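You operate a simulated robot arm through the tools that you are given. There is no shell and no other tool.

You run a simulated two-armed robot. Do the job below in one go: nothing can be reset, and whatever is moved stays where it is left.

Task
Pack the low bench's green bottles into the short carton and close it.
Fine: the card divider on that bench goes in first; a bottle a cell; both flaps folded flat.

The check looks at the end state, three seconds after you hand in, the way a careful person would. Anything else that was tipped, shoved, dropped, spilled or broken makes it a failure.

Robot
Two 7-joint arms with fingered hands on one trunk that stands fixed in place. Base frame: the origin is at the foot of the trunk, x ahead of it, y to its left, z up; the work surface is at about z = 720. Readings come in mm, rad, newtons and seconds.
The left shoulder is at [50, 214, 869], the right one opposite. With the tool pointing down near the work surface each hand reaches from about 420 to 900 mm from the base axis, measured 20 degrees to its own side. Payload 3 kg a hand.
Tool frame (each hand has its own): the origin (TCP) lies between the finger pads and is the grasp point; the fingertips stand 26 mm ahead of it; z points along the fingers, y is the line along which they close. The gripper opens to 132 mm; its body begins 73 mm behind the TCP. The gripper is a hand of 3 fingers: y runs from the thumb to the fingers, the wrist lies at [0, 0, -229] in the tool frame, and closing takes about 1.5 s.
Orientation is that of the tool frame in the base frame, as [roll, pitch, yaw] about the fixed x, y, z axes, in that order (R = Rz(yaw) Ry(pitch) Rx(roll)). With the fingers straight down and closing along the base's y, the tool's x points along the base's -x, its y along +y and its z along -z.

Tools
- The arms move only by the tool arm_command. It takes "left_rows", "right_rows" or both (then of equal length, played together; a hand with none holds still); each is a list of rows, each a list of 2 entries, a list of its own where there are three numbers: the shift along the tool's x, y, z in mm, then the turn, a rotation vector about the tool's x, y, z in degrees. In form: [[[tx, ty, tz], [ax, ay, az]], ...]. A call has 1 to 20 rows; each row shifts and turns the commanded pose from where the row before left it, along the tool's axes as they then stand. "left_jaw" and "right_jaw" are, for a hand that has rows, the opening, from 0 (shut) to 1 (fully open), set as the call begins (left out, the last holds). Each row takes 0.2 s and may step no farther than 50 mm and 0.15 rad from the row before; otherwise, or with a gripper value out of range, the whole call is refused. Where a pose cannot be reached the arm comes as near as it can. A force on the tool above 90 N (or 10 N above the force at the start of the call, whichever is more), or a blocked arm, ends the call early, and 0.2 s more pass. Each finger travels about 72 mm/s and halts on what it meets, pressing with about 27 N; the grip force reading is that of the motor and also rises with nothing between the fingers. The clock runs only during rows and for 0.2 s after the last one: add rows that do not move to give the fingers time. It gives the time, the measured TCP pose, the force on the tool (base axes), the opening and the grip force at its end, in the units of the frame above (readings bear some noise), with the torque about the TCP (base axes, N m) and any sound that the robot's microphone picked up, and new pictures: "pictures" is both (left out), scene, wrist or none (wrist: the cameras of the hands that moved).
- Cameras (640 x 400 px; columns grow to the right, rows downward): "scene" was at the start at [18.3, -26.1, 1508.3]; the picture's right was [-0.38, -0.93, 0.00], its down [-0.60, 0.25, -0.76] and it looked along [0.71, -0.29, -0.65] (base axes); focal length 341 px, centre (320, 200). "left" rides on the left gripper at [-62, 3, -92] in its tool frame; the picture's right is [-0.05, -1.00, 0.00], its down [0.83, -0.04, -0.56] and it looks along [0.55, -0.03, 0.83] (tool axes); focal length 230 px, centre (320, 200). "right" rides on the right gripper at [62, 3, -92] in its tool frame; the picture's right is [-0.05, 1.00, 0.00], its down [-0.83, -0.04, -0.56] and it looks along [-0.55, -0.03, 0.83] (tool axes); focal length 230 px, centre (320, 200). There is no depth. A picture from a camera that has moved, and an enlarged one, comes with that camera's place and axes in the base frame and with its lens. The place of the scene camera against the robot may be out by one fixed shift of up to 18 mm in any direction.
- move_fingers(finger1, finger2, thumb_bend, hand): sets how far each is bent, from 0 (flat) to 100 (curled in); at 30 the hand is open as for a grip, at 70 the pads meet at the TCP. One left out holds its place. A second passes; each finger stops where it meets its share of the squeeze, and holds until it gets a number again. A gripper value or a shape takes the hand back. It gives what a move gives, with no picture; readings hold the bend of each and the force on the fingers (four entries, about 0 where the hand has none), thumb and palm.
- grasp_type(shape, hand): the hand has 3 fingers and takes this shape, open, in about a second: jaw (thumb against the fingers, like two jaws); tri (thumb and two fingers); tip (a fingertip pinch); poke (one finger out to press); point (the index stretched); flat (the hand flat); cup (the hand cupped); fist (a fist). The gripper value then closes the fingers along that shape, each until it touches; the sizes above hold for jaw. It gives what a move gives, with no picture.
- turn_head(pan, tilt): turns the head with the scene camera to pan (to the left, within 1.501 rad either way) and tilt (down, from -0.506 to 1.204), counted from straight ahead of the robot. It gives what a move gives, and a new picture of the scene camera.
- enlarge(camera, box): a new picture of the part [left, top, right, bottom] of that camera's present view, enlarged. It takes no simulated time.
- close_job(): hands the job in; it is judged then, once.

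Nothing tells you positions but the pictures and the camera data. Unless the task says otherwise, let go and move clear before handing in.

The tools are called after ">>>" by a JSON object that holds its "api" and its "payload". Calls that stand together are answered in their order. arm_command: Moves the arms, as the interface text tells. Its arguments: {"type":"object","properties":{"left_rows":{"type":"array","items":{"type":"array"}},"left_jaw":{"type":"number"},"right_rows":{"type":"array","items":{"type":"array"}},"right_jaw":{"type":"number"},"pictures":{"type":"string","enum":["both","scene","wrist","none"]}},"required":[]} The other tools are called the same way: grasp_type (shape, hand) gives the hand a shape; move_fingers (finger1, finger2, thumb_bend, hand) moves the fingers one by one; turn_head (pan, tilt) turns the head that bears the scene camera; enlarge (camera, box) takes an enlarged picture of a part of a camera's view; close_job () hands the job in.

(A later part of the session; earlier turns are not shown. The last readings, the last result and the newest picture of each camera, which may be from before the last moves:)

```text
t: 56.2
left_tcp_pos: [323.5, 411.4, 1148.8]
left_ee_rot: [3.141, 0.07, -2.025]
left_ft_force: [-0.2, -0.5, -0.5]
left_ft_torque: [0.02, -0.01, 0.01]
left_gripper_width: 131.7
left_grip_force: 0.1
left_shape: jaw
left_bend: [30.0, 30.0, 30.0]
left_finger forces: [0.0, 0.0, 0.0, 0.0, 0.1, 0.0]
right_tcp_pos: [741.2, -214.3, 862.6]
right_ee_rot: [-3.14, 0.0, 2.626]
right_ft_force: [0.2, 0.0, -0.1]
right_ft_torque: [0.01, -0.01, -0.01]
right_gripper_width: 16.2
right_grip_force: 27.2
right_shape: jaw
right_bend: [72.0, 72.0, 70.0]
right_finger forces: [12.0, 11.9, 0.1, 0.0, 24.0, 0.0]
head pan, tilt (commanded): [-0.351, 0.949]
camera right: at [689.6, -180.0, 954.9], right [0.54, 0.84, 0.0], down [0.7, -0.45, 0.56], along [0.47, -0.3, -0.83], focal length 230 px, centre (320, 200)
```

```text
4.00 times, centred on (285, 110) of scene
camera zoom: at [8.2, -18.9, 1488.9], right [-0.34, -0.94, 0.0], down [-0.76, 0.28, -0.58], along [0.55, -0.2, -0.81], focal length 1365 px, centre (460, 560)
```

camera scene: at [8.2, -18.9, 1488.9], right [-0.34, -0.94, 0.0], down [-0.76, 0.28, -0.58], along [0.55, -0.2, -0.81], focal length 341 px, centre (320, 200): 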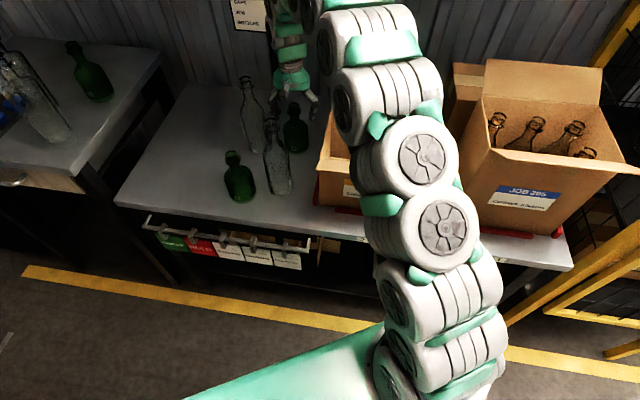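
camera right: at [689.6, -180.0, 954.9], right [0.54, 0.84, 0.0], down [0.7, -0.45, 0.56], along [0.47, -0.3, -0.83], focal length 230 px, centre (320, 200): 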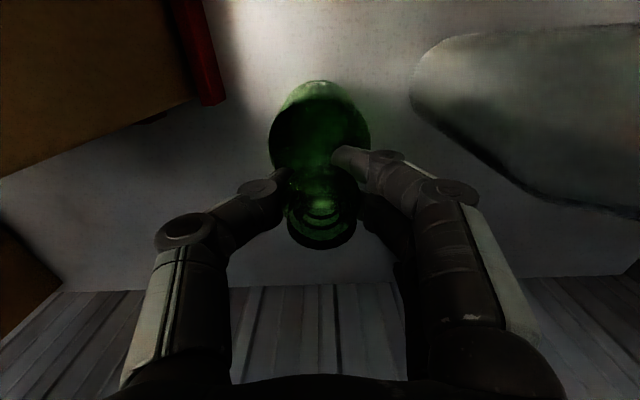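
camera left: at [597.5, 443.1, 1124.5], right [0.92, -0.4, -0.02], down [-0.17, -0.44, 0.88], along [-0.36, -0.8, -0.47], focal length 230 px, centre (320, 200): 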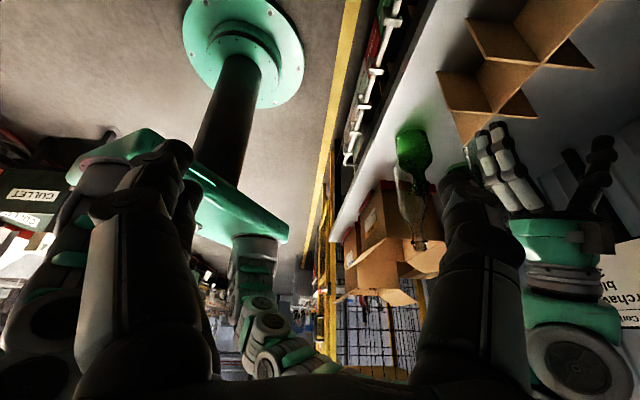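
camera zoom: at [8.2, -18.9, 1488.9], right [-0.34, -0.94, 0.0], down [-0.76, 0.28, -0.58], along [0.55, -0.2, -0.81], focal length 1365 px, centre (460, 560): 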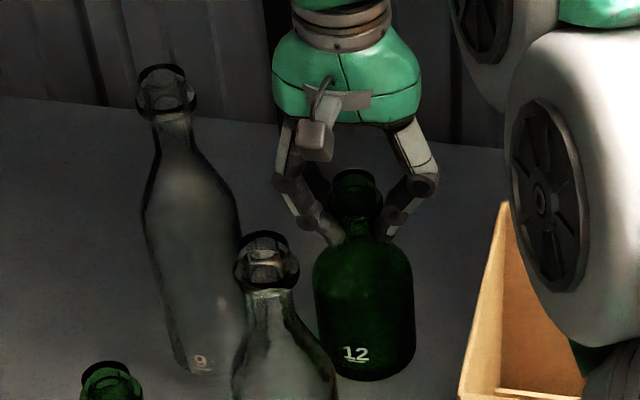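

The fingers gripped the neck just below the collar (12 / 12 / 24 N). I'll lift gently and check.

>>> {"api": "arm_command", "payload": {"right_rows": [[[0, 0, -8], [0, 0, 0]], [[0, 0, -8], [0, 0, 0]], [[0, 0, -8], [0, 0, 0]], [[0, 0, 0], [0, 0, 0]]], "pictures": "wrist"}}

>>> {"api": "enlarge", "payload": {"camera": "scene", "box": [240, 60, 330, 160]}}

```text
t: 57.2
left_tcp_pos: [323.4, 410.8, 1148.2]
left_ee_rot: [-3.141, 0.07, -2.028]
left_ft_force: [-0.2, -0.7, -0.8]
left_ft_torque: [0.04, -0.02, -0.01]
left_gripper_width: 131.7
left_grip_force: 0.0
left_shape: jaw
left_bend: [30.0, 30.0, 30.0]
left_finger forces: [0.1, 0.1, 0.0, 0.0, 0.0, 0.0]
right_tcp_pos: [741.3, -213.9, 885.9]
right_ee_rot: [3.142, 0.0, 2.625]
right_ft_force: [0.1, -0.6, -2.7]
right_ft_torque: [0.02, 0.01, -0.05]
right_gripper_width: 16.2
right_grip_force: 26.8
right_shape: jaw
right_bend: [72.0, 72.0, 70.0]
right_finger forces: [12.2, 12.1, 0.0, 0.0, 24.0, 0.0]
head pan, tilt (commanded): [-0.351, 0.949]
camera right: at [689.7, -179.8, 978.8], right [0.54, 0.84, 0.0], down [0.7, -0.45, 0.56], along [0.47, -0.3, -0.83], focal length 230 px, centre (320, 200)
```

right: 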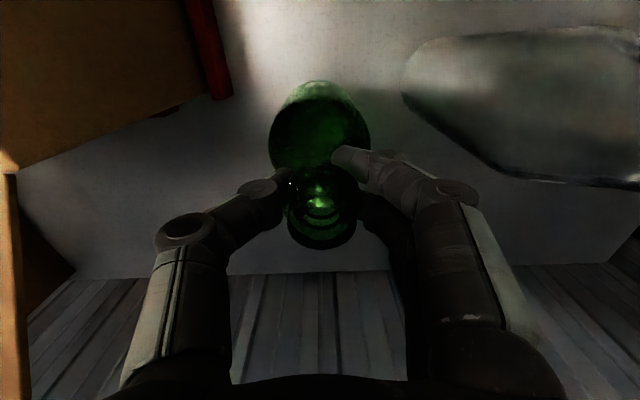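

```text
4.00 times, centred on (285, 110) of scene
camera zoom: at [8.2, -18.9, 1488.9], right [-0.34, -0.94, 0.0], down [-0.76, 0.28, -0.58], along [0.55, -0.2, -0.81], focal length 1365 px, centre (460, 560)
```

zoom: 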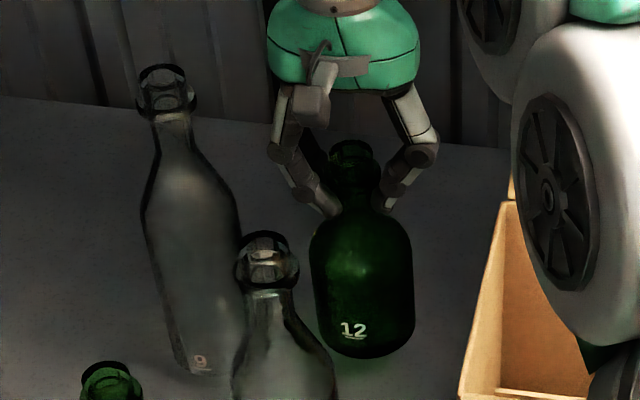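

Bottle 12 hangs securely (about 2.7 N). I'll raise it while drawing it toward the robot, clear of the back flap, bottle 8 and bottle 9.

>>> {"api": "arm_command", "payload": {"right_rows": [[[10, 0, -27], [0, 0, 0]], [[10, 0, -27], [0, 0, 0]], [[10, 0, -27], [0, 0, 0]], [[10, 0, -27], [0, 0, 0]], [[10, 0, -27], [0, 0, 0]], [[10, 0, -27], [0, 0, 0]], [[10, 0, -27], [0, 0, 0]], [[0, 0, 0], [0, 0, 0]]], "pictures": "both"}}

```text
t: 59.0
left_tcp_pos: [323.7, 411.2, 1149.2]
left_ee_rot: [-3.141, 0.07, -2.025]
left_ft_force: [0.1, 0.1, 0.6]
left_ft_torque: [0.02, -0.02, 0.03]
left_gripper_width: 132.1
left_grip_force: 0.1
left_shape: jaw
left_bend: [30.0, 30.0, 30.0]
left_finger forces: [0.0, 0.1, 0.0, 0.1, 0.0, 0.1]
right_tcp_pos: [678.8, -178.6, 1074.7]
right_ee_rot: [-3.141, 0.0, 2.625]
right_ft_force: [0.7, -0.4, -3.8]
right_ft_torque: [-0.02, -0.03, 0.01]
right_gripper_width: 16.0
right_grip_force: 26.7
right_shape: jaw
right_bend: [72.0, 72.0, 70.0]
right_finger forces: [13.0, 12.9, 0.0, 0.0, 23.8, 0.1]
head pan, tilt (commanded): [-0.351, 0.949]
camera scene: at [8.2, -18.9, 1488.9], right [-0.34, -0.94, 0.0], down [-0.76, 0.28, -0.58], along [0.55, -0.2, -0.81], focal length 341 px, centre (320, 200)
camera right: at [628.2, -145.3, 1167.4], right [0.54, 0.84, 0.0], down [0.7, -0.45, 0.56], along [0.47, -0.3, -0.83], focal length 230 px, centre (320, 200)
```

scene: 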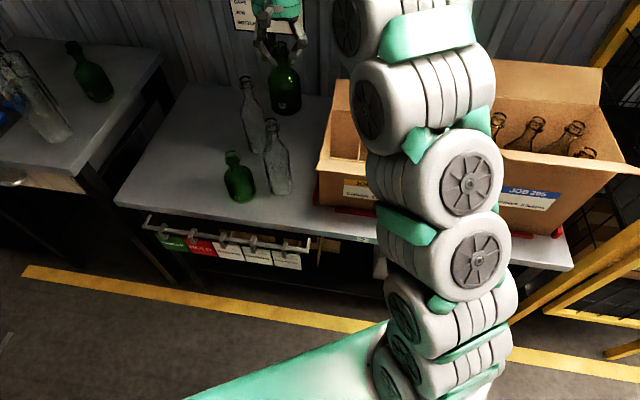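
right: 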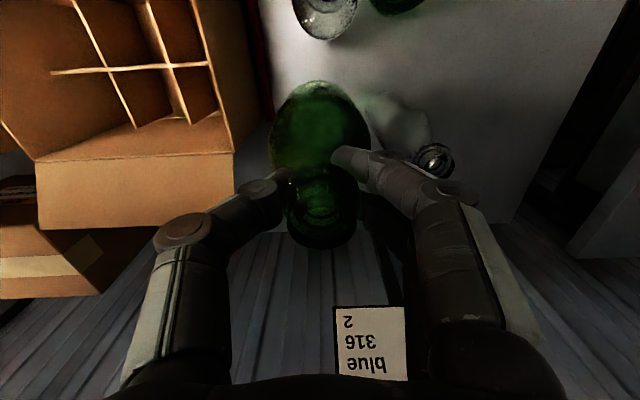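

Base is at z≈932, above the 899 rim. Moving sideways over the carton's back-middle cell.

>>> {"api": "arm_command", "payload": {"right_rows": [[[1, -33, 0], [0, 0, 0]], [[1, -33, 0], [0, 0, 0]], [[1, -33, 0], [0, 0, 0]], [[1, -33, 0], [0, 0, 0]], [[1, -33, 0], [0, 0, 0]], [[1, -33, 0], [0, 0, 0]], [[0, -33.3, 0], [0, 0, 0]], [[0, 0, 0], [0, 0, 0]]], "pictures": "both"}}

>>> {"api": "enlarge", "payload": {"camera": "scene", "box": [310, 50, 440, 200]}}

>>> {"api": "enlarge", "payload": {"camera": "right", "box": [160, 0, 480, 260]}}

```text
t: 60.8
left_tcp_pos: [323.4, 409.9, 1149.2]
left_ee_rot: [-3.14, 0.069, -2.025]
left_ft_force: [0.4, -0.4, -0.3]
left_ft_torque: [0.0, 0.0, 0.02]
left_gripper_width: 131.8
left_grip_force: 0.1
left_shape: jaw
left_bend: [30.0, 30.0, 30.0]
left_finger forces: [0.1, 0.0, 0.1, 0.0, 0.0, 0.0]
right_tcp_pos: [561.9, -377.0, 1073.8]
right_ee_rot: [3.141, 0.001, 2.628]
right_ft_force: [1.0, 0.2, -3.7]
right_ft_torque: [-0.02, 0.02, 0.02]
right_gripper_width: 15.9
right_grip_force: 26.6
right_shape: jaw
right_bend: [72.0, 72.0, 70.0]
right_finger forces: [13.8, 14.0, 0.0, 0.1, 24.3, 0.0]
head pan, tilt (commanded): [-0.351, 0.949]
camera scene: at [8.2, -18.9, 1488.9], right [-0.34, -0.94, 0.0], down [-0.76, 0.28, -0.58], along [0.55, -0.2, -0.81], focal length 341 px, centre (320, 200)
camera right: at [509.1, -343.3, 1167.8], right [0.54, 0.84, 0.0], down [0.7, -0.45, 0.56], along [0.47, -0.3, -0.83], focal length 230 px, centre (320, 200)
```

scene: 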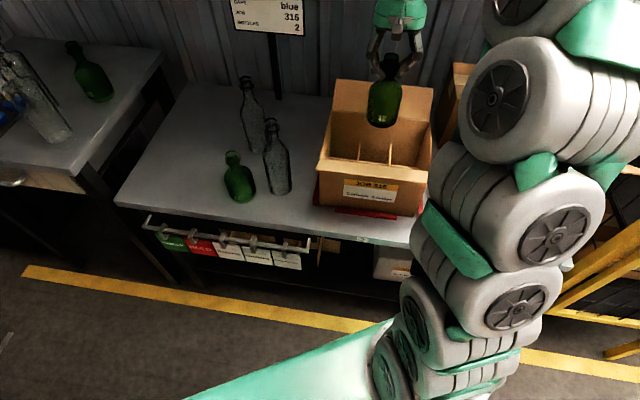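
right: 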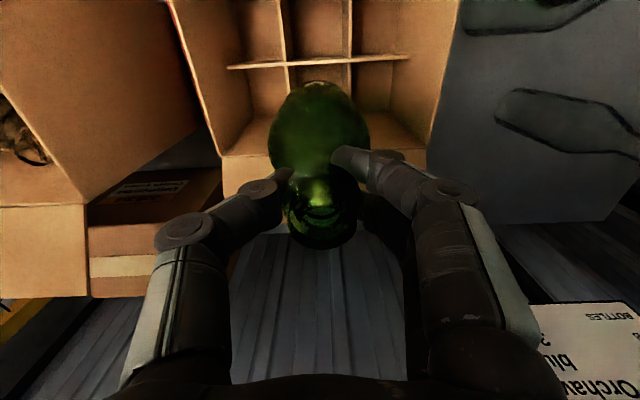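

```text
2.67 times, centred on (375, 125) of scene
camera zoom: at [8.2, -18.9, 1488.9], right [-0.34, -0.94, 0.0], down [-0.76, 0.28, -0.58], along [0.55, -0.2, -0.81], focal length 910 px, centre (173, 400)
```

zoom: 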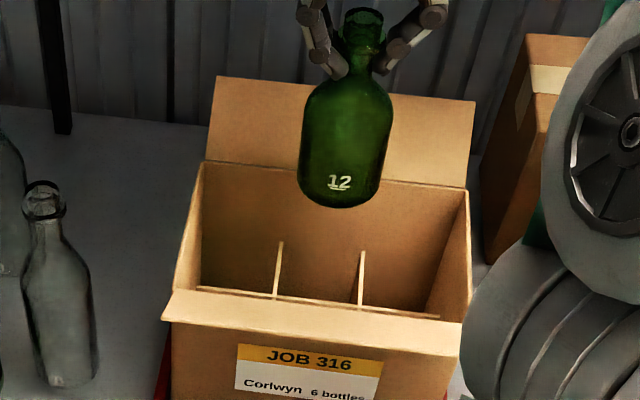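

```text
1.54 times, centred on (320, 130) of right
camera zoom: at [509.1, -343.3, 1167.8], right [0.54, 0.84, 0.0], down [0.7, -0.45, 0.56], along [0.47, -0.3, -0.83], focal length 354 px, centre (320, 308)
```

zoom: 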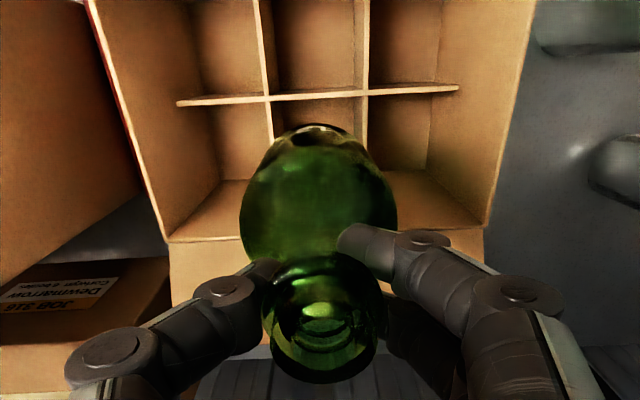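

The bottle is over the back-middle cell (cell centre Q≈−51.6, bottle about −51). Lowering to just above the divider's top edge.

>>> {"api": "arm_command", "payload": {"right_rows": [[[0, -0.5, 18], [0, 0, 0]], [[0, 0, 18], [0, 0, 0]], [[0, 0, 18], [0, 0, 0]], [[0, 0, 18], [0, 0, 0]], [[0, 0, 18], [0, 0, 0]], [[0, 0, 0], [0, 0, 0]]], "pictures": "both"}}

>>> {"api": "enlarge", "payload": {"camera": "scene", "box": [320, 80, 440, 190]}}

>>> {"api": "enlarge", "payload": {"camera": "right", "box": [200, 0, 440, 200]}}

```text
t: 62.2
left_tcp_pos: [322.8, 410.2, 1148.3]
left_ee_rot: [3.141, 0.069, -2.025]
left_ft_force: [0.6, -0.1, 0.4]
left_ft_torque: [0.04, -0.01, -0.03]
left_gripper_width: 132.0
left_grip_force: 0.1
left_shape: jaw
left_bend: [30.0, 30.0, 30.0]
left_finger forces: [0.0, 0.0, 0.0, 0.1, 0.0, 0.1]
right_tcp_pos: [560.4, -377.3, 984.1]
right_ee_rot: [-3.14, 0.002, 2.625]
right_ft_force: [-0.6, -0.1, -2.3]
right_ft_torque: [-0.01, 0.0, 0.02]
right_gripper_width: 16.2
right_grip_force: 27.0
right_shape: jaw
right_bend: [72.0, 72.0, 70.0]
right_finger forces: [14.4, 14.3, 0.0, 0.1, 23.9, 0.1]
head pan, tilt (commanded): [-0.351, 0.949]
camera scene: at [8.2, -18.9, 1488.9], right [-0.34, -0.94, 0.0], down [-0.76, 0.28, -0.58], along [0.55, -0.2, -0.81], focal length 341 px, centre (320, 200)
camera right: at [508.8, -343.8, 1077.9], right [0.54, 0.84, 0.0], down [0.7, -0.45, 0.56], along [0.47, -0.3, -0.83], focal length 230 px, centre (320, 200)
```

scene: 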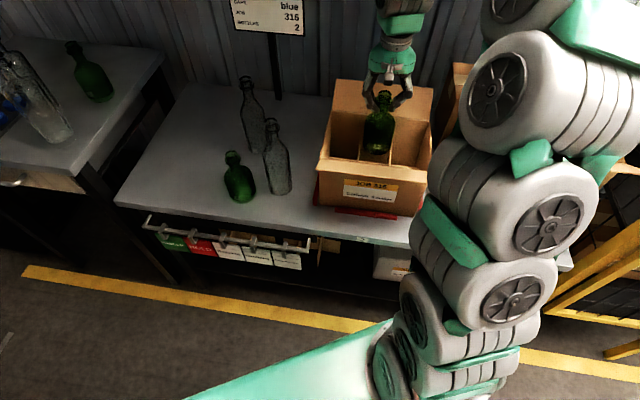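
right: 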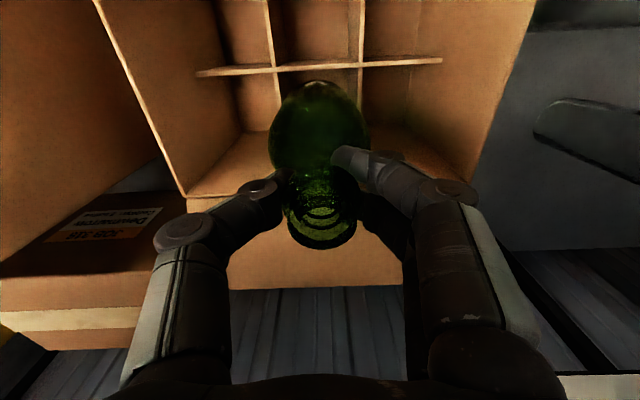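

```text
3.64 times, centred on (380, 135) of scene
camera zoom: at [8.2, -18.9, 1488.9], right [-0.34, -0.94, 0.0], down [-0.76, 0.28, -0.58], along [0.55, -0.2, -0.81], focal length 1241 px, centre (102, 436)
```

zoom: 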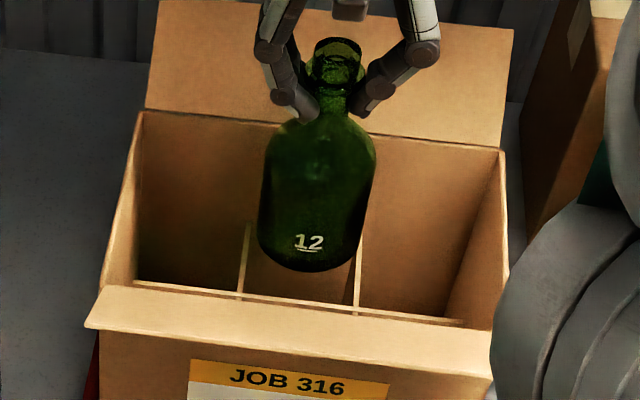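

```text
2.00 times, centred on (320, 100) of right
camera zoom: at [508.8, -343.8, 1077.9], right [0.54, 0.84, 0.0], down [0.7, -0.45, 0.56], along [0.47, -0.3, -0.83], focal length 460 px, centre (320, 400)
```

zoom: 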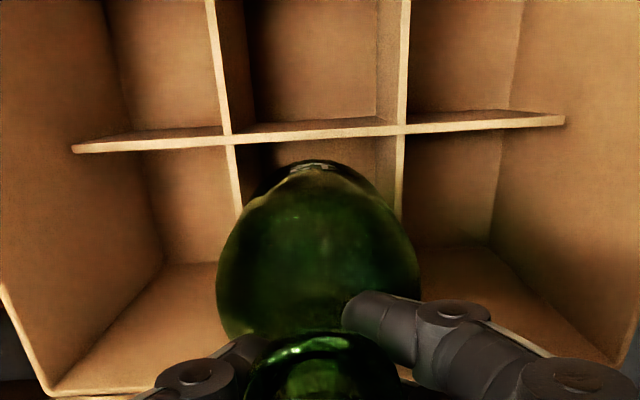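

The bottle is centred between the cross panels within about 1 mm. I'll shift 4 mm toward the robot and enter the cell slowly.

>>> {"api": "arm_command", "payload": {"right_rows": [[[4, -0.3, 6], [0, 0, 0]], [[0, 0, 8], [0, 0, 0]], [[0, 0, 8], [0, 0, 0]], [[0, 0, 8], [0, 0, 0]], [[0, 0, 8], [0, 0, 0]], [[0, 0, 0], [0, 0, 0]]], "pictures": "both"}}

>>> {"api": "enlarge", "payload": {"camera": "scene", "box": [320, 80, 440, 190]}}

>>> {"api": "enlarge", "payload": {"camera": "right", "box": [200, 0, 440, 200]}}

```text
t: 63.6
left_tcp_pos: [322.5, 410.8, 1149.2]
left_ee_rot: [3.14, 0.07, -2.026]
left_ft_force: [-0.4, 0.2, 0.3]
left_ft_torque: [0.0, 0.0, 0.01]
left_gripper_width: 131.9
left_grip_force: 0.0
left_shape: jaw
left_bend: [30.0, 30.0, 30.0]
left_finger forces: [0.0, 0.0, 0.0, 0.1, 0.0, 0.0]
right_tcp_pos: [556.8, -376.7, 946.6]
right_ee_rot: [3.141, 0.001, 2.626]
right_ft_force: [-0.5, 0.6, -2.3]
right_ft_torque: [0.04, -0.01, -0.03]
right_gripper_width: 16.2
right_grip_force: 27.3
right_shape: jaw
right_bend: [72.0, 72.0, 70.0]
right_finger forces: [14.7, 14.5, 0.0, 0.0, 23.8, 0.1]
head pan, tilt (commanded): [-0.351, 0.949]
camera scene: at [8.2, -18.9, 1488.9], right [-0.34, -0.94, 0.0], down [-0.76, 0.28, -0.58], along [0.55, -0.2, -0.81], focal length 341 px, centre (320, 200)
camera right: at [504.9, -342.7, 1039.7], right [0.54, 0.84, 0.0], down [0.7, -0.45, 0.56], along [0.47, -0.3, -0.83], focal length 230 px, centre (320, 200)
```

scene: 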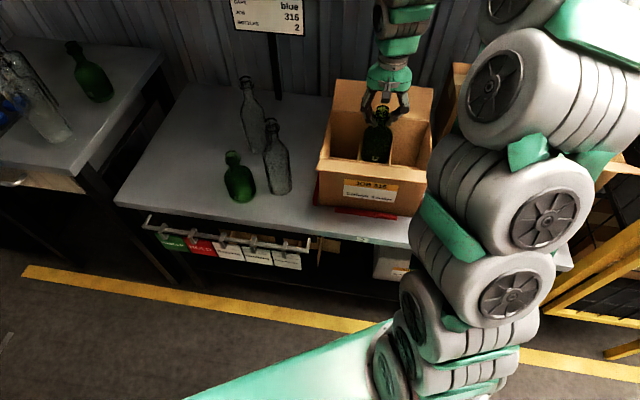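
right: 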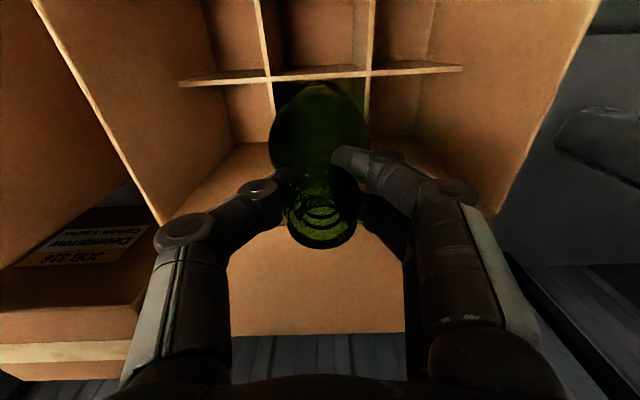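

```text
3.64 times, centred on (380, 135) of scene
camera zoom: at [8.2, -18.9, 1488.9], right [-0.34, -0.94, 0.0], down [-0.76, 0.28, -0.58], along [0.55, -0.2, -0.81], focal length 1241 px, centre (102, 436)
```

zoom: 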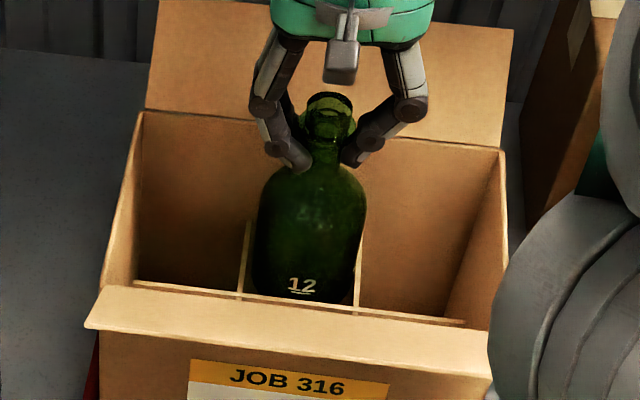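

```text
2.00 times, centred on (320, 100) of right
camera zoom: at [504.9, -342.7, 1039.7], right [0.54, 0.84, 0.0], down [0.7, -0.45, 0.56], along [0.47, -0.3, -0.83], focal length 460 px, centre (320, 400)
```

zoom: 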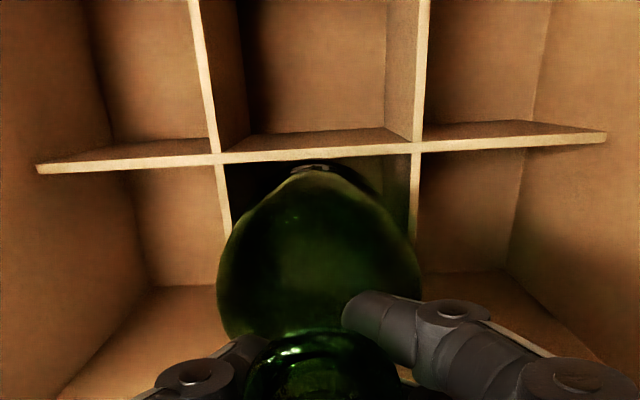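

The base is already inside the cell with no contact force. Lowering further.

>>> {"api": "arm_command", "payload": {"right_rows": [[[0, 0, 11], [0, 0, 0]], [[0, 0, 11], [0, 0, 0]], [[0, 0, 11], [0, 0, 0]], [[0, 0, 11], [0, 0, 0]], [[0, 0, 11], [0, 0, 0]], [[0, 0, 11], [0, 0, 0]], [[0, 0, 6], [0, 0, 0]], [[0, 0, 0], [0, 0, 0]]], "pictures": "both"}}

>>> {"api": "enlarge", "payload": {"camera": "scene", "box": [320, 80, 440, 190]}}

```text
t: 65.4
left_tcp_pos: [324.2, 410.0, 1148.8]
left_ee_rot: [3.141, 0.072, -2.026]
left_ft_force: [-0.5, 0.0, 0.1]
left_ft_torque: [0.04, 0.01, -0.03]
left_gripper_width: 132.1
left_grip_force: 0.0
left_shape: jaw
left_bend: [30.0, 30.0, 30.0]
left_finger forces: [0.1, 0.0, 0.0, 0.0, 0.0, 0.0]
right_tcp_pos: [556.1, -376.1, 874.4]
right_ee_rot: [3.141, -0.001, 2.626]
right_ft_force: [-0.1, -0.7, -2.9]
right_ft_torque: [0.03, 0.01, 0.01]
right_gripper_width: 16.2
right_grip_force: 26.7
right_shape: jaw
right_bend: [72.0, 72.0, 70.0]
right_finger forces: [14.8, 14.7, 0.0, 0.1, 23.7, 0.0]
head pan, tilt (commanded): [-0.351, 0.949]
camera scene: at [8.2, -18.9, 1488.9], right [-0.34, -0.94, 0.0], down [-0.76, 0.28, -0.58], along [0.55, -0.2, -0.81], focal length 341 px, centre (320, 200)
camera right: at [504.9, -343.1, 967.8], right [0.54, 0.84, 0.0], down [0.7, -0.45, 0.56], along [0.47, -0.3, -0.83], focal length 230 px, centre (320, 200)
```

scene: 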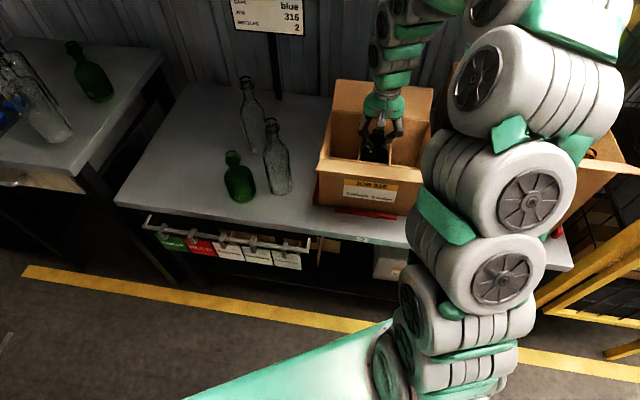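
right: 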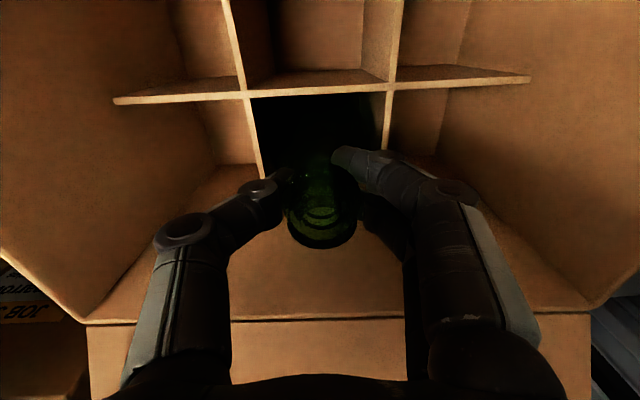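

```text
3.64 times, centred on (380, 135) of scene
camera zoom: at [8.2, -18.9, 1488.9], right [-0.34, -0.94, 0.0], down [-0.76, 0.28, -0.58], along [0.55, -0.2, -0.81], focal length 1241 px, centre (102, 436)
```

zoom: 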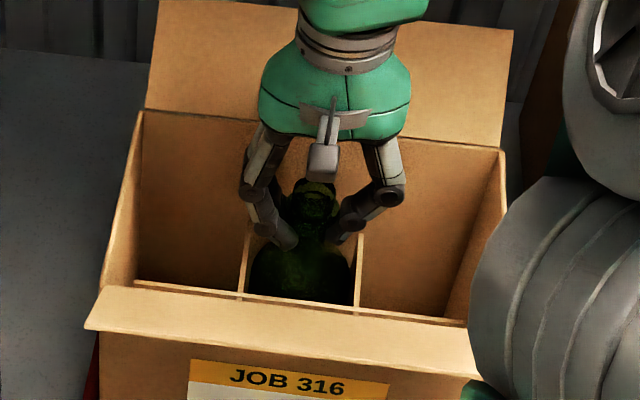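

About 10 mm remain to the floor. Small steps until it touches.

>>> {"api": "arm_command", "payload": {"right_rows": [[[0, 0, 3], [0, 0, 0]], [[0, 0, 3], [0, 0, 0]], [[0, 0, 1.5], [0, 0, 0]], [[0, 0, 0], [0, 0, 0]]], "pictures": "none"}}

>>> {"api": "arm_command", "payload": {"right_rows": [[[0, 0, 1.5], [0, 0, 0]], [[0, 0, 0], [0, 0, 0]]], "pictures": "none"}}

```text
t: 66.4
left_tcp_pos: [323.8, 411.2, 1149.7]
left_ee_rot: [-3.141, 0.07, -2.026]
left_ft_force: [-0.2, -0.7, 0.5]
left_ft_torque: [0.01, 0.0, -0.03]
left_gripper_width: 132.0
left_grip_force: 0.1
left_shape: jaw
left_bend: [30.0, 30.0, 30.0]
left_finger forces: [0.1, 0.0, 0.1, 0.0, 0.0, 0.0]
right_tcp_pos: [556.9, -376.3, 866.6]
right_ee_rot: [-3.139, 0.0, 2.625]
right_ft_force: [-0.5, -0.6, -3.7]
right_ft_torque: [-0.01, 0.0, 0.02]
right_gripper_width: 16.0
right_grip_force: 27.6
right_shape: jaw
right_bend: [72.0, 72.0, 70.0]
right_finger forces: [14.8, 14.7, 0.0, 0.0, 23.7, 0.1]
head pan, tilt (commanded): [-0.351, 0.949]
```

```text
t: 67.0
left_tcp_pos: [323.3, 410.9, 1148.7]
left_ee_rot: [-3.141, 0.07, -2.025]
left_ft_force: [0.3, -0.6, 0.6]
left_ft_torque: [0.01, -0.02, 0.0]
left_gripper_width: 131.9
left_grip_force: 0.0
left_shape: jaw
left_bend: [30.0, 30.0, 30.0]
left_finger forces: [0.0, 0.0, 0.0, 0.1, 0.0, 0.1]
right_tcp_pos: [555.9, -377.6, 865.7]
right_ee_rot: [3.141, 0.001, 2.624]
right_ft_force: [0.2, -2.5, 6.4]
right_ft_torque: [-0.03, -0.02, 0.01]
right_gripper_width: 16.2
right_grip_force: 27.3
right_shape: jaw
right_bend: [72.0, 72.0, 70.0]
right_finger forces: [15.3, 15.2, 0.1, 0.1, 27.1, 0.0]
head pan, tilt (commanded): [-0.351, 0.949]
```

Touchdown (+6 N). Releasing with a partial opening.

>>> {"api": "arm_command", "payload": {"right_rows": [[[0, 0, 0], [0, 0, 0]], [[0, 0, 0], [0, 0, 0]], [[0, 0, 0], [0, 0, 0]], [[0, 0, 0], [0, 0, 0]], [[0, 0, 0], [0, 0, 0]]], "right_jaw": 0.55, "pictures": "wrist"}}

>>> {"api": "enlarge", "payload": {"camera": "scene", "box": [320, 80, 440, 190]}}

```text
t: 68.2
left_tcp_pos: [322.6, 409.4, 1149.0]
left_ee_rot: [3.14, 0.07, -2.028]
left_ft_force: [0.6, -0.5, -1.0]
left_ft_torque: [-0.03, -0.01, 0.04]
left_gripper_width: 131.8
left_grip_force: 0.0
left_shape: jaw
left_bend: [30.0, 30.0, 30.0]
left_finger forces: [0.0, 0.1, 0.0, 0.0, 0.0, 0.0]
right_tcp_pos: [556.9, -377.2, 865.2]
right_ee_rot: [3.141, 0.0, 2.627]
right_ft_force: [-0.1, 0.2, -0.1]
right_ft_torque: [0.01, 0.0, 0.0]
right_gripper_width: 71.8
right_grip_force: 0.0
right_shape: jaw
right_bend: [72.0, 72.0, 70.0]
right_finger forces: [0.0, 0.1, 0.0, 0.0, 0.0, 0.0]
head pan, tilt (commanded): [-0.351, 0.949]
camera right: at [505.0, -342.6, 958.9], right [0.54, 0.84, 0.0], down [0.7, -0.45, 0.56], along [0.47, -0.3, -0.83], focal length 230 px, centre (320, 200)
```

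right: 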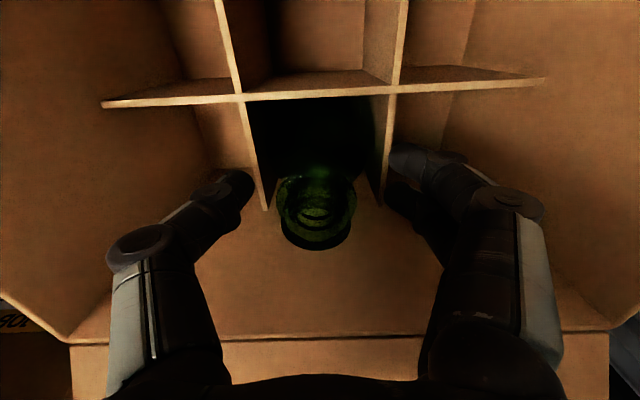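

```text
3.64 times, centred on (380, 135) of scene
camera zoom: at [8.2, -18.9, 1488.9], right [-0.34, -0.94, 0.0], down [-0.76, 0.28, -0.58], along [0.55, -0.2, -0.81], focal length 1241 px, centre (102, 436)
```

zoom: 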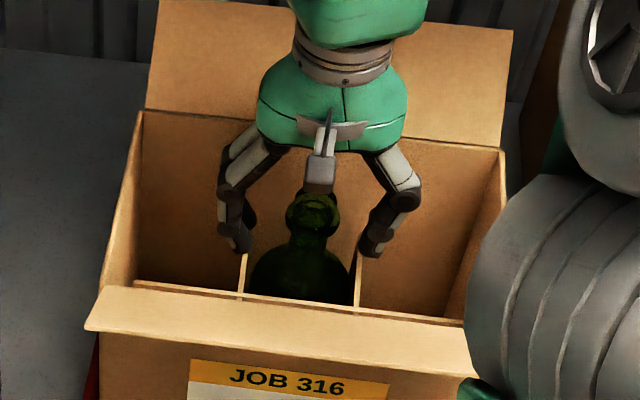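

Bottle 12 stands in the back-middle cell, released. I'll rise clear of it and look down to check the cells again.

>>> {"api": "arm_command", "payload": {"right_rows": [[[0, 0, -10], [0, 0, 0]], [[0, 0, -15], [0, 0, 0]], [[0, 0, -20], [0, 0, 0]], [[0, 0, -30], [0, 0, 0]], [[20, 0, -40], [0, 0, 0]], [[30, 0, -40], [0, 0, 0]], [[30, 0, -40], [0, 0, 0]], [[30, 0, -40], [0, 0, 0]], [[0, 0, 0], [0, 0, 0]]], "pictures": "both"}}

>>> {"api": "enlarge", "payload": {"camera": "right", "box": [200, 0, 440, 200]}}

>>> {"api": "enlarge", "payload": {"camera": "scene", "box": [310, 70, 440, 200]}}

```text
t: 70.2
left_tcp_pos: [323.7, 410.3, 1148.2]
left_ee_rot: [3.141, 0.069, -2.025]
left_ft_force: [-0.4, 0.3, 0.9]
left_ft_torque: [0.01, -0.02, -0.01]
left_gripper_width: 131.8
left_grip_force: 0.1
left_shape: jaw
left_bend: [30.0, 30.0, 30.0]
left_finger forces: [0.1, 0.0, 0.0, 0.1, 0.0, 0.0]
right_tcp_pos: [462.1, -322.1, 1102.0]
right_ee_rot: [-3.141, 0.0, 2.627]
right_ft_force: [-0.5, 0.5, -0.1]
right_ft_torque: [0.0, 0.02, 0.02]
right_gripper_width: 71.9
right_grip_force: 0.0
right_shape: jaw
right_bend: [72.0, 72.0, 70.0]
right_finger forces: [0.1, 0.0, 0.0, 0.0, 0.0, 0.0]
head pan, tilt (commanded): [-0.351, 0.949]
camera scene: at [8.2, -18.9, 1488.9], right [-0.34, -0.94, 0.0], down [-0.76, 0.28, -0.58], along [0.55, -0.2, -0.81], focal length 341 px, centre (320, 200)
camera right: at [409.4, -288.2, 1194.6], right [0.54, 0.84, 0.0], down [0.7, -0.45, 0.56], along [0.47, -0.3, -0.83], focal length 230 px, centre (320, 200)
```

scene: 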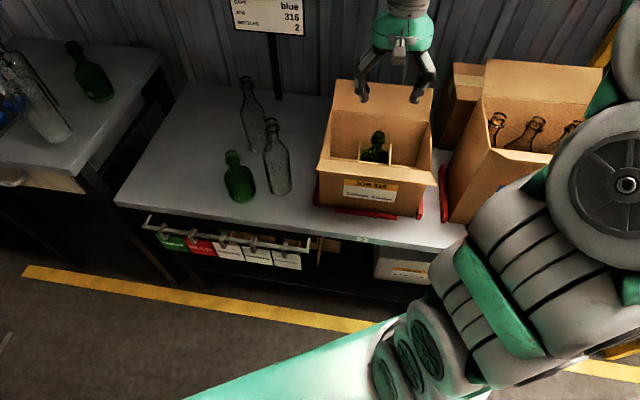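
right: 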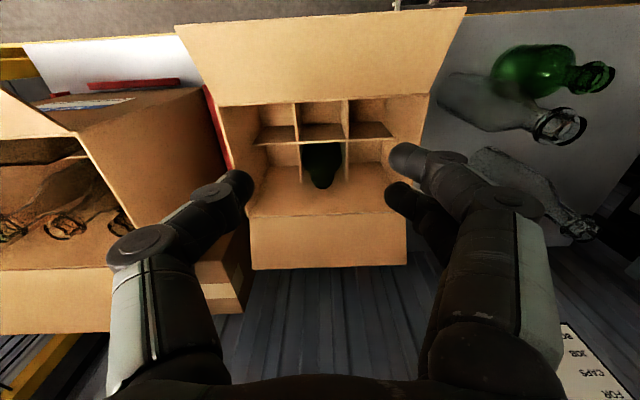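

```text
2.00 times, centred on (320, 100) of right
camera zoom: at [409.4, -288.2, 1194.6], right [0.54, 0.84, 0.0], down [0.7, -0.45, 0.56], along [0.47, -0.3, -0.83], focal length 460 px, centre (320, 400)
```

zoom: 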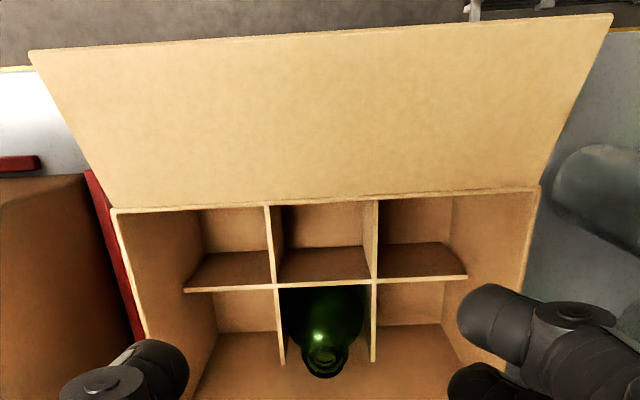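

```text
3.08 times, centred on (375, 135) of scene
camera zoom: at [8.2, -18.9, 1488.9], right [-0.34, -0.94, 0.0], down [-0.76, 0.28, -0.58], along [0.55, -0.2, -0.81], focal length 1050 px, centre (151, 400)
```

zoom: 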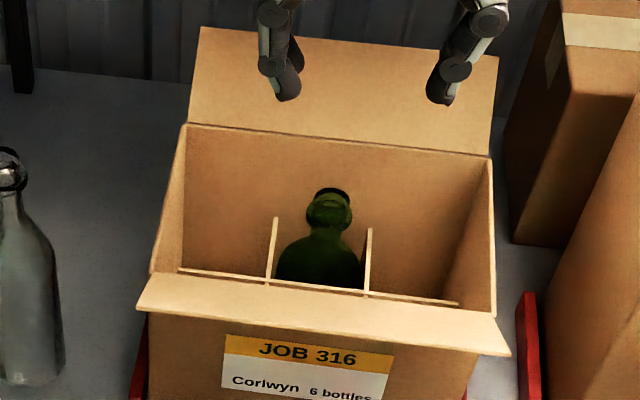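

Bottle 12 is well seated. The front cells are only about 74.5 mm deep, so I'll nudge the divider back about 5 mm with the closed fingertips (slightly tilted to keep the wrist camera off the front flap).

>>> {"api": "arm_command", "payload": {"right_rows": [[[-33, 0, 0], [0, 0, 0]], [[0, 0, 0], [0, 6, 0]], [[-4, 0, 37.9], [0, 0, 0]], [[-4, 0, 37.9], [0, 0, 0]], [[-4, 0, 37.9], [0, 0, 0]], [[-4, 0, 37.9], [0, 0, 0]], [[-2.5, 0, 24], [0, 0, 0]], [[0, 0, 0], [0, 0, 0]], [[0, 0, 0], [0, 0, 0]]], "right_jaw": 0, "pictures": "both"}}

>>> {"api": "enlarge", "payload": {"camera": "scene", "box": [310, 70, 440, 200]}}

```text
t: 72.2
left_tcp_pos: [323.7, 411.4, 1148.6]
left_ee_rot: [-3.139, 0.069, -2.025]
left_ft_force: [-0.9, -0.7, -0.6]
left_ft_torque: [0.0, 0.02, -0.01]
left_gripper_width: 131.7
left_grip_force: 0.0
left_shape: jaw
left_bend: [30.0, 30.0, 30.0]
left_finger forces: [0.0, 0.1, 0.0, 0.0, 0.0, 0.1]
right_tcp_pos: [489.3, -337.9, 923.4]
right_ee_rot: [3.14, -0.106, 2.625]
right_ft_force: [0.7, -0.1, 0.1]
right_ft_torque: [0.0, -0.04, -0.01]
right_gripper_width: 0.2
right_grip_force: 27.0
right_shape: jaw
right_bend: [65.0, 65.0, 67.0]
right_finger forces: [0.0, 0.0, 0.1, 0.0, 0.0, 0.0]
head pan, tilt (commanded): [-0.351, 0.949]
camera scene: at [8.2, -18.9, 1488.9], right [-0.34, -0.94, 0.0], down [-0.76, 0.28, -0.58], along [0.55, -0.2, -0.81], focal length 341 px, centre (320, 200)
camera right: at [446.3, -309.8, 1022.8], right [0.54, 0.84, -0.01], down [0.75, -0.47, 0.47], along [0.39, -0.25, -0.89], focal length 230 px, centre (320, 200)
```

scene: 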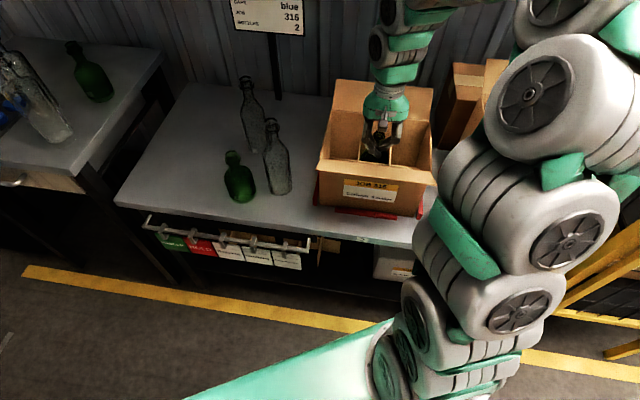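
right: 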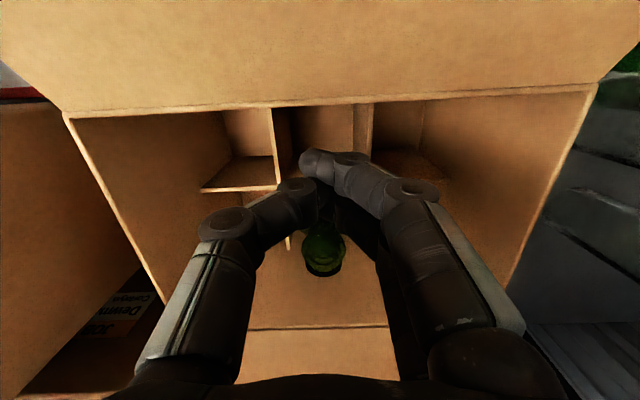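

```text
3.08 times, centred on (375, 135) of scene
camera zoom: at [8.2, -18.9, 1488.9], right [-0.34, -0.94, 0.0], down [-0.76, 0.28, -0.58], along [0.55, -0.2, -0.81], focal length 1050 px, centre (151, 400)
```

zoom: 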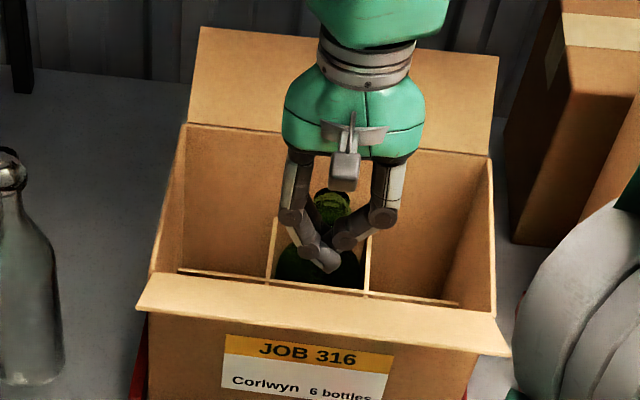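

Continuing down so only the fingertips reach below the divider's top edge.

>>> {"api": "arm_command", "payload": {"right_rows": [[[-3.1, 0, 29.5], [0, 0, 0]], [[-3.1, 0, 29.5], [0, 0, 0]], [[-2.6, 0, 25], [0, 0, 0]], [[0, 0, 0], [0, 0, 0]]], "pictures": "both"}}

>>> {"api": "enlarge", "payload": {"camera": "scene", "box": [310, 70, 440, 200]}}

>>> {"api": "enlarge", "payload": {"camera": "right", "box": [160, 60, 480, 260]}}

```text
t: 73.2
left_tcp_pos: [322.6, 410.8, 1147.9]
left_ee_rot: [-3.141, 0.07, -2.026]
left_ft_force: [0.7, 0.0, 0.1]
left_ft_torque: [0.02, -0.01, 0.01]
left_gripper_width: 131.9
left_grip_force: 0.1
left_shape: jaw
left_bend: [30.0, 30.0, 30.0]
left_finger forces: [0.0, 0.0, 0.0, 0.1, 0.0, 0.1]
right_tcp_pos: [490.3, -339.2, 839.3]
right_ee_rot: [-3.14, -0.105, 2.624]
right_ft_force: [0.9, -0.3, 0.1]
right_ft_torque: [-0.03, 0.04, -0.01]
right_gripper_width: 0.0
right_grip_force: 27.1
right_shape: jaw
right_bend: [65.0, 65.0, 67.0]
right_finger forces: [0.0, 0.1, 0.1, 0.0, 0.1, 0.0]
head pan, tilt (commanded): [-0.351, 0.949]
camera scene: at [8.2, -18.9, 1488.9], right [-0.34, -0.94, 0.0], down [-0.76, 0.28, -0.58], along [0.55, -0.2, -0.81], focal length 341 px, centre (320, 200)
camera right: at [447.0, -309.5, 938.8], right [0.54, 0.84, -0.01], down [0.75, -0.47, 0.47], along [0.39, -0.25, -0.89], focal length 230 px, centre (320, 200)
```

scene: 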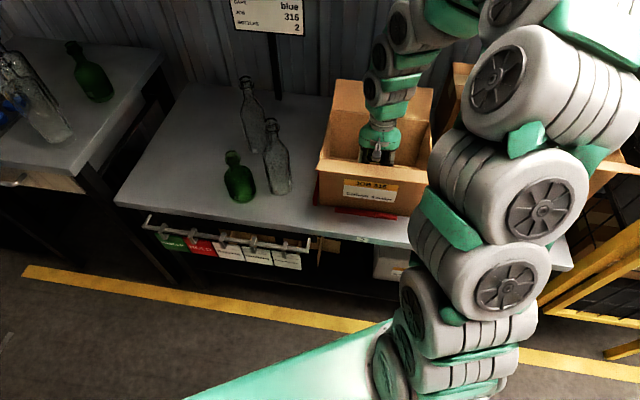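
right: 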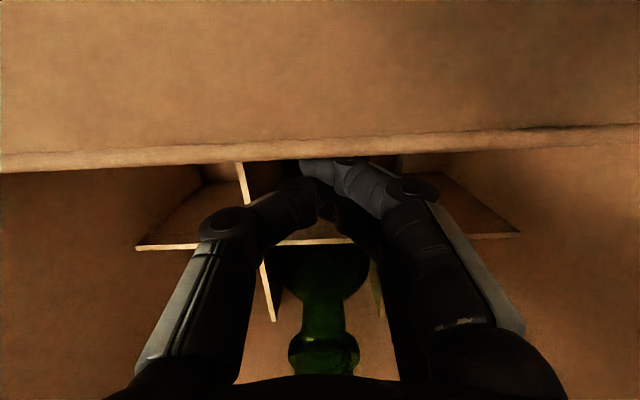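

```text
3.08 times, centred on (375, 135) of scene
camera zoom: at [8.2, -18.9, 1488.9], right [-0.34, -0.94, 0.0], down [-0.76, 0.28, -0.58], along [0.55, -0.2, -0.81], focal length 1050 px, centre (151, 400)
```

zoom: 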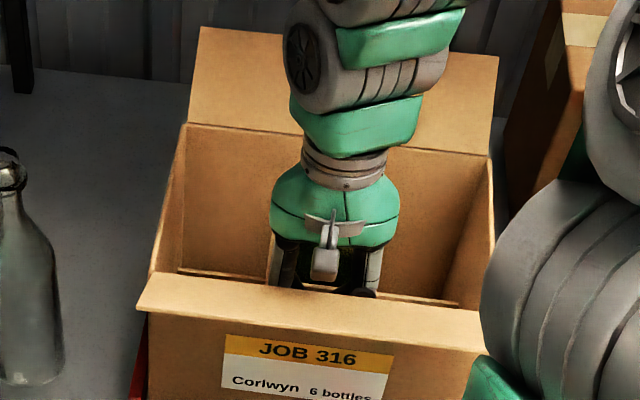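

```text
2.00 times, centred on (320, 160) of right
camera zoom: at [447.0, -309.5, 938.8], right [0.54, 0.84, -0.01], down [0.75, -0.47, 0.47], along [0.39, -0.25, -0.89], focal length 460 px, centre (320, 280)
```

zoom: 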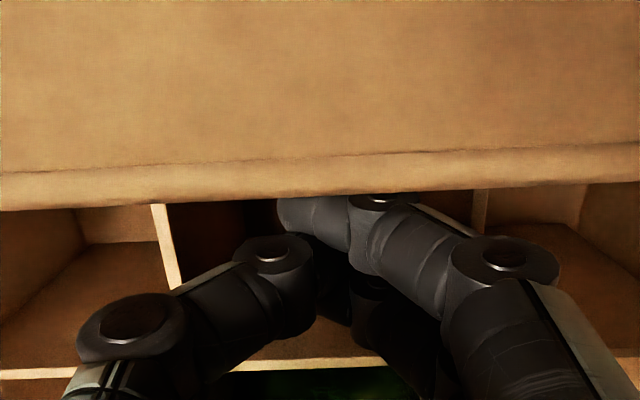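

Tips are about 8 mm below the panel top. I'll go 5 mm lower and then push gently backward.

>>> {"api": "arm_command", "payload": {"right_rows": [[[-0.5, 0, 5], [0, 0, 0]], [[-6, 0, -0.6], [0, 0, 0]], [[-6, 0, -0.6], [0, 0, 0]], [[-3, 0, -0.3], [0, 0, 0]], [[0, 0, 0], [0, 0, 0]]], "pictures": "wrist"}}

>>> {"api": "enlarge", "payload": {"camera": "right", "box": [120, 120, 540, 340]}}

```text
t: 74.4
left_tcp_pos: [322.9, 410.6, 1148.6]
left_ee_rot: [-3.141, 0.071, -2.026]
left_ft_force: [-0.6, 0.1, -0.2]
left_ft_torque: [0.02, -0.03, 0.02]
left_gripper_width: 132.0
left_grip_force: 0.1
left_shape: jaw
left_bend: [30.0, 30.0, 30.0]
left_finger forces: [0.0, 0.0, 0.1, 0.0, 0.1, 0.0]
right_tcp_pos: [501.5, -345.2, 834.1]
right_ee_rot: [-3.14, -0.105, 2.625]
right_ft_force: [-0.2, -0.1, -0.1]
right_ft_torque: [0.01, 0.0, 0.01]
right_gripper_width: 0.0
right_grip_force: 27.1
right_shape: jaw
right_bend: [65.0, 65.0, 67.0]
right_finger forces: [0.0, 0.0, 0.0, 0.0, 0.1, 0.0]
head pan, tilt (commanded): [-0.351, 0.949]
camera right: at [459.9, -317.1, 934.0], right [0.54, 0.84, -0.01], down [0.75, -0.47, 0.47], along [0.39, -0.25, -0.88], focal length 230 px, centre (320, 200)
```

right: 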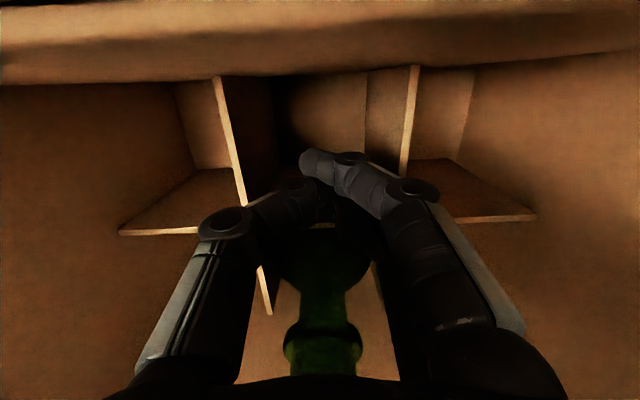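

```text
1.52 times, centred on (330, 230) of right
camera zoom: at [459.9, -317.1, 934.0], right [0.54, 0.84, -0.01], down [0.75, -0.47, 0.47], along [0.39, -0.25, -0.88], focal length 351 px, centre (305, 154)
```

zoom: 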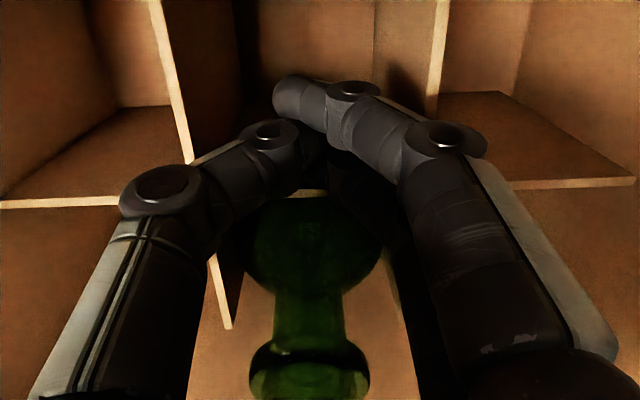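

The panel (front face at about P 630) is a few mm ahead of the fingertips. Pushing 10 mm in small steps.

>>> {"api": "arm_command", "payload": {"right_rows": [[[-3, 0, -0.3], [0, 0, 0]], [[-3, 0, -0.3], [0, 0, 0]], [[-2, 0, -0.2], [0, 0, 0]], [[-2, 0, -0.2], [0, 0, 0]], [[0, 0, 0], [0, 0, 0]]], "pictures": "wrist"}}

>>> {"api": "enlarge", "payload": {"camera": "right", "box": [120, 120, 540, 340]}}

```text
t: 75.6
left_tcp_pos: [323.5, 410.6, 1148.0]
left_ee_rot: [-3.141, 0.071, -2.028]
left_ft_force: [-0.3, -0.1, 0.2]
left_ft_torque: [-0.04, -0.01, 0.0]
left_gripper_width: 132.0
left_grip_force: 0.0
left_shape: jaw
left_bend: [30.0, 30.0, 30.0]
left_finger forces: [0.0, 0.1, 0.0, 0.0, 0.1, 0.1]
right_tcp_pos: [512.0, -350.7, 833.6]
right_ee_rot: [3.14, -0.104, 2.625]
right_ft_force: [-1.2, 1.9, 2.1]
right_ft_torque: [0.04, -0.07, 0.06]
right_gripper_width: 0.2
right_grip_force: 27.2
right_shape: jaw
right_bend: [65.0, 65.0, 67.0]
right_finger forces: [0.0, 1.8, 0.0, 0.0, 0.0, 0.0]
head pan, tilt (commanded): [-0.351, 0.949]
camera right: at [468.5, -322.0, 933.3], right [0.54, 0.84, -0.01], down [0.75, -0.47, 0.47], along [0.39, -0.25, -0.89], focal length 230 px, centre (320, 200)
```

right: 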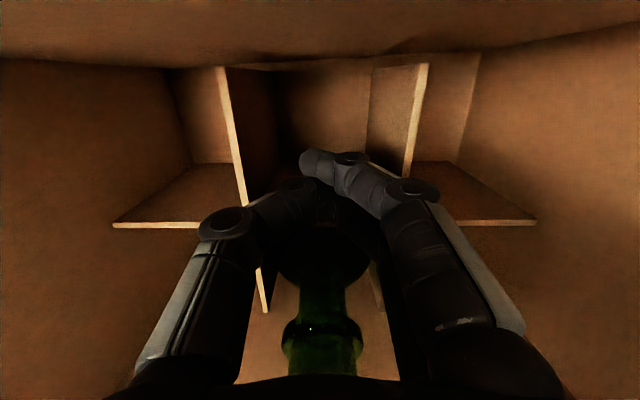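

```text
1.52 times, centred on (330, 230) of right
camera zoom: at [468.5, -322.0, 933.3], right [0.54, 0.84, -0.01], down [0.75, -0.47, 0.47], along [0.39, -0.25, -0.89], focal length 351 px, centre (305, 154)
```

zoom: 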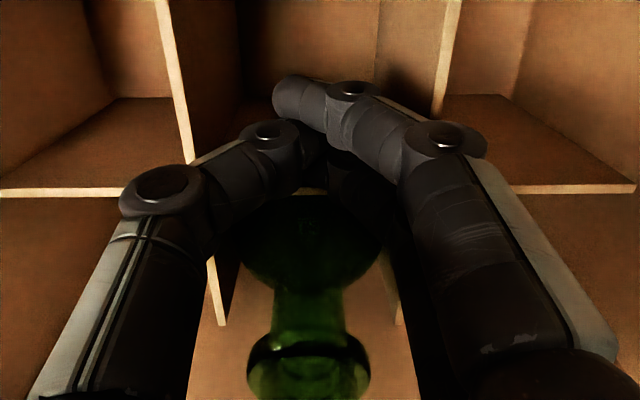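

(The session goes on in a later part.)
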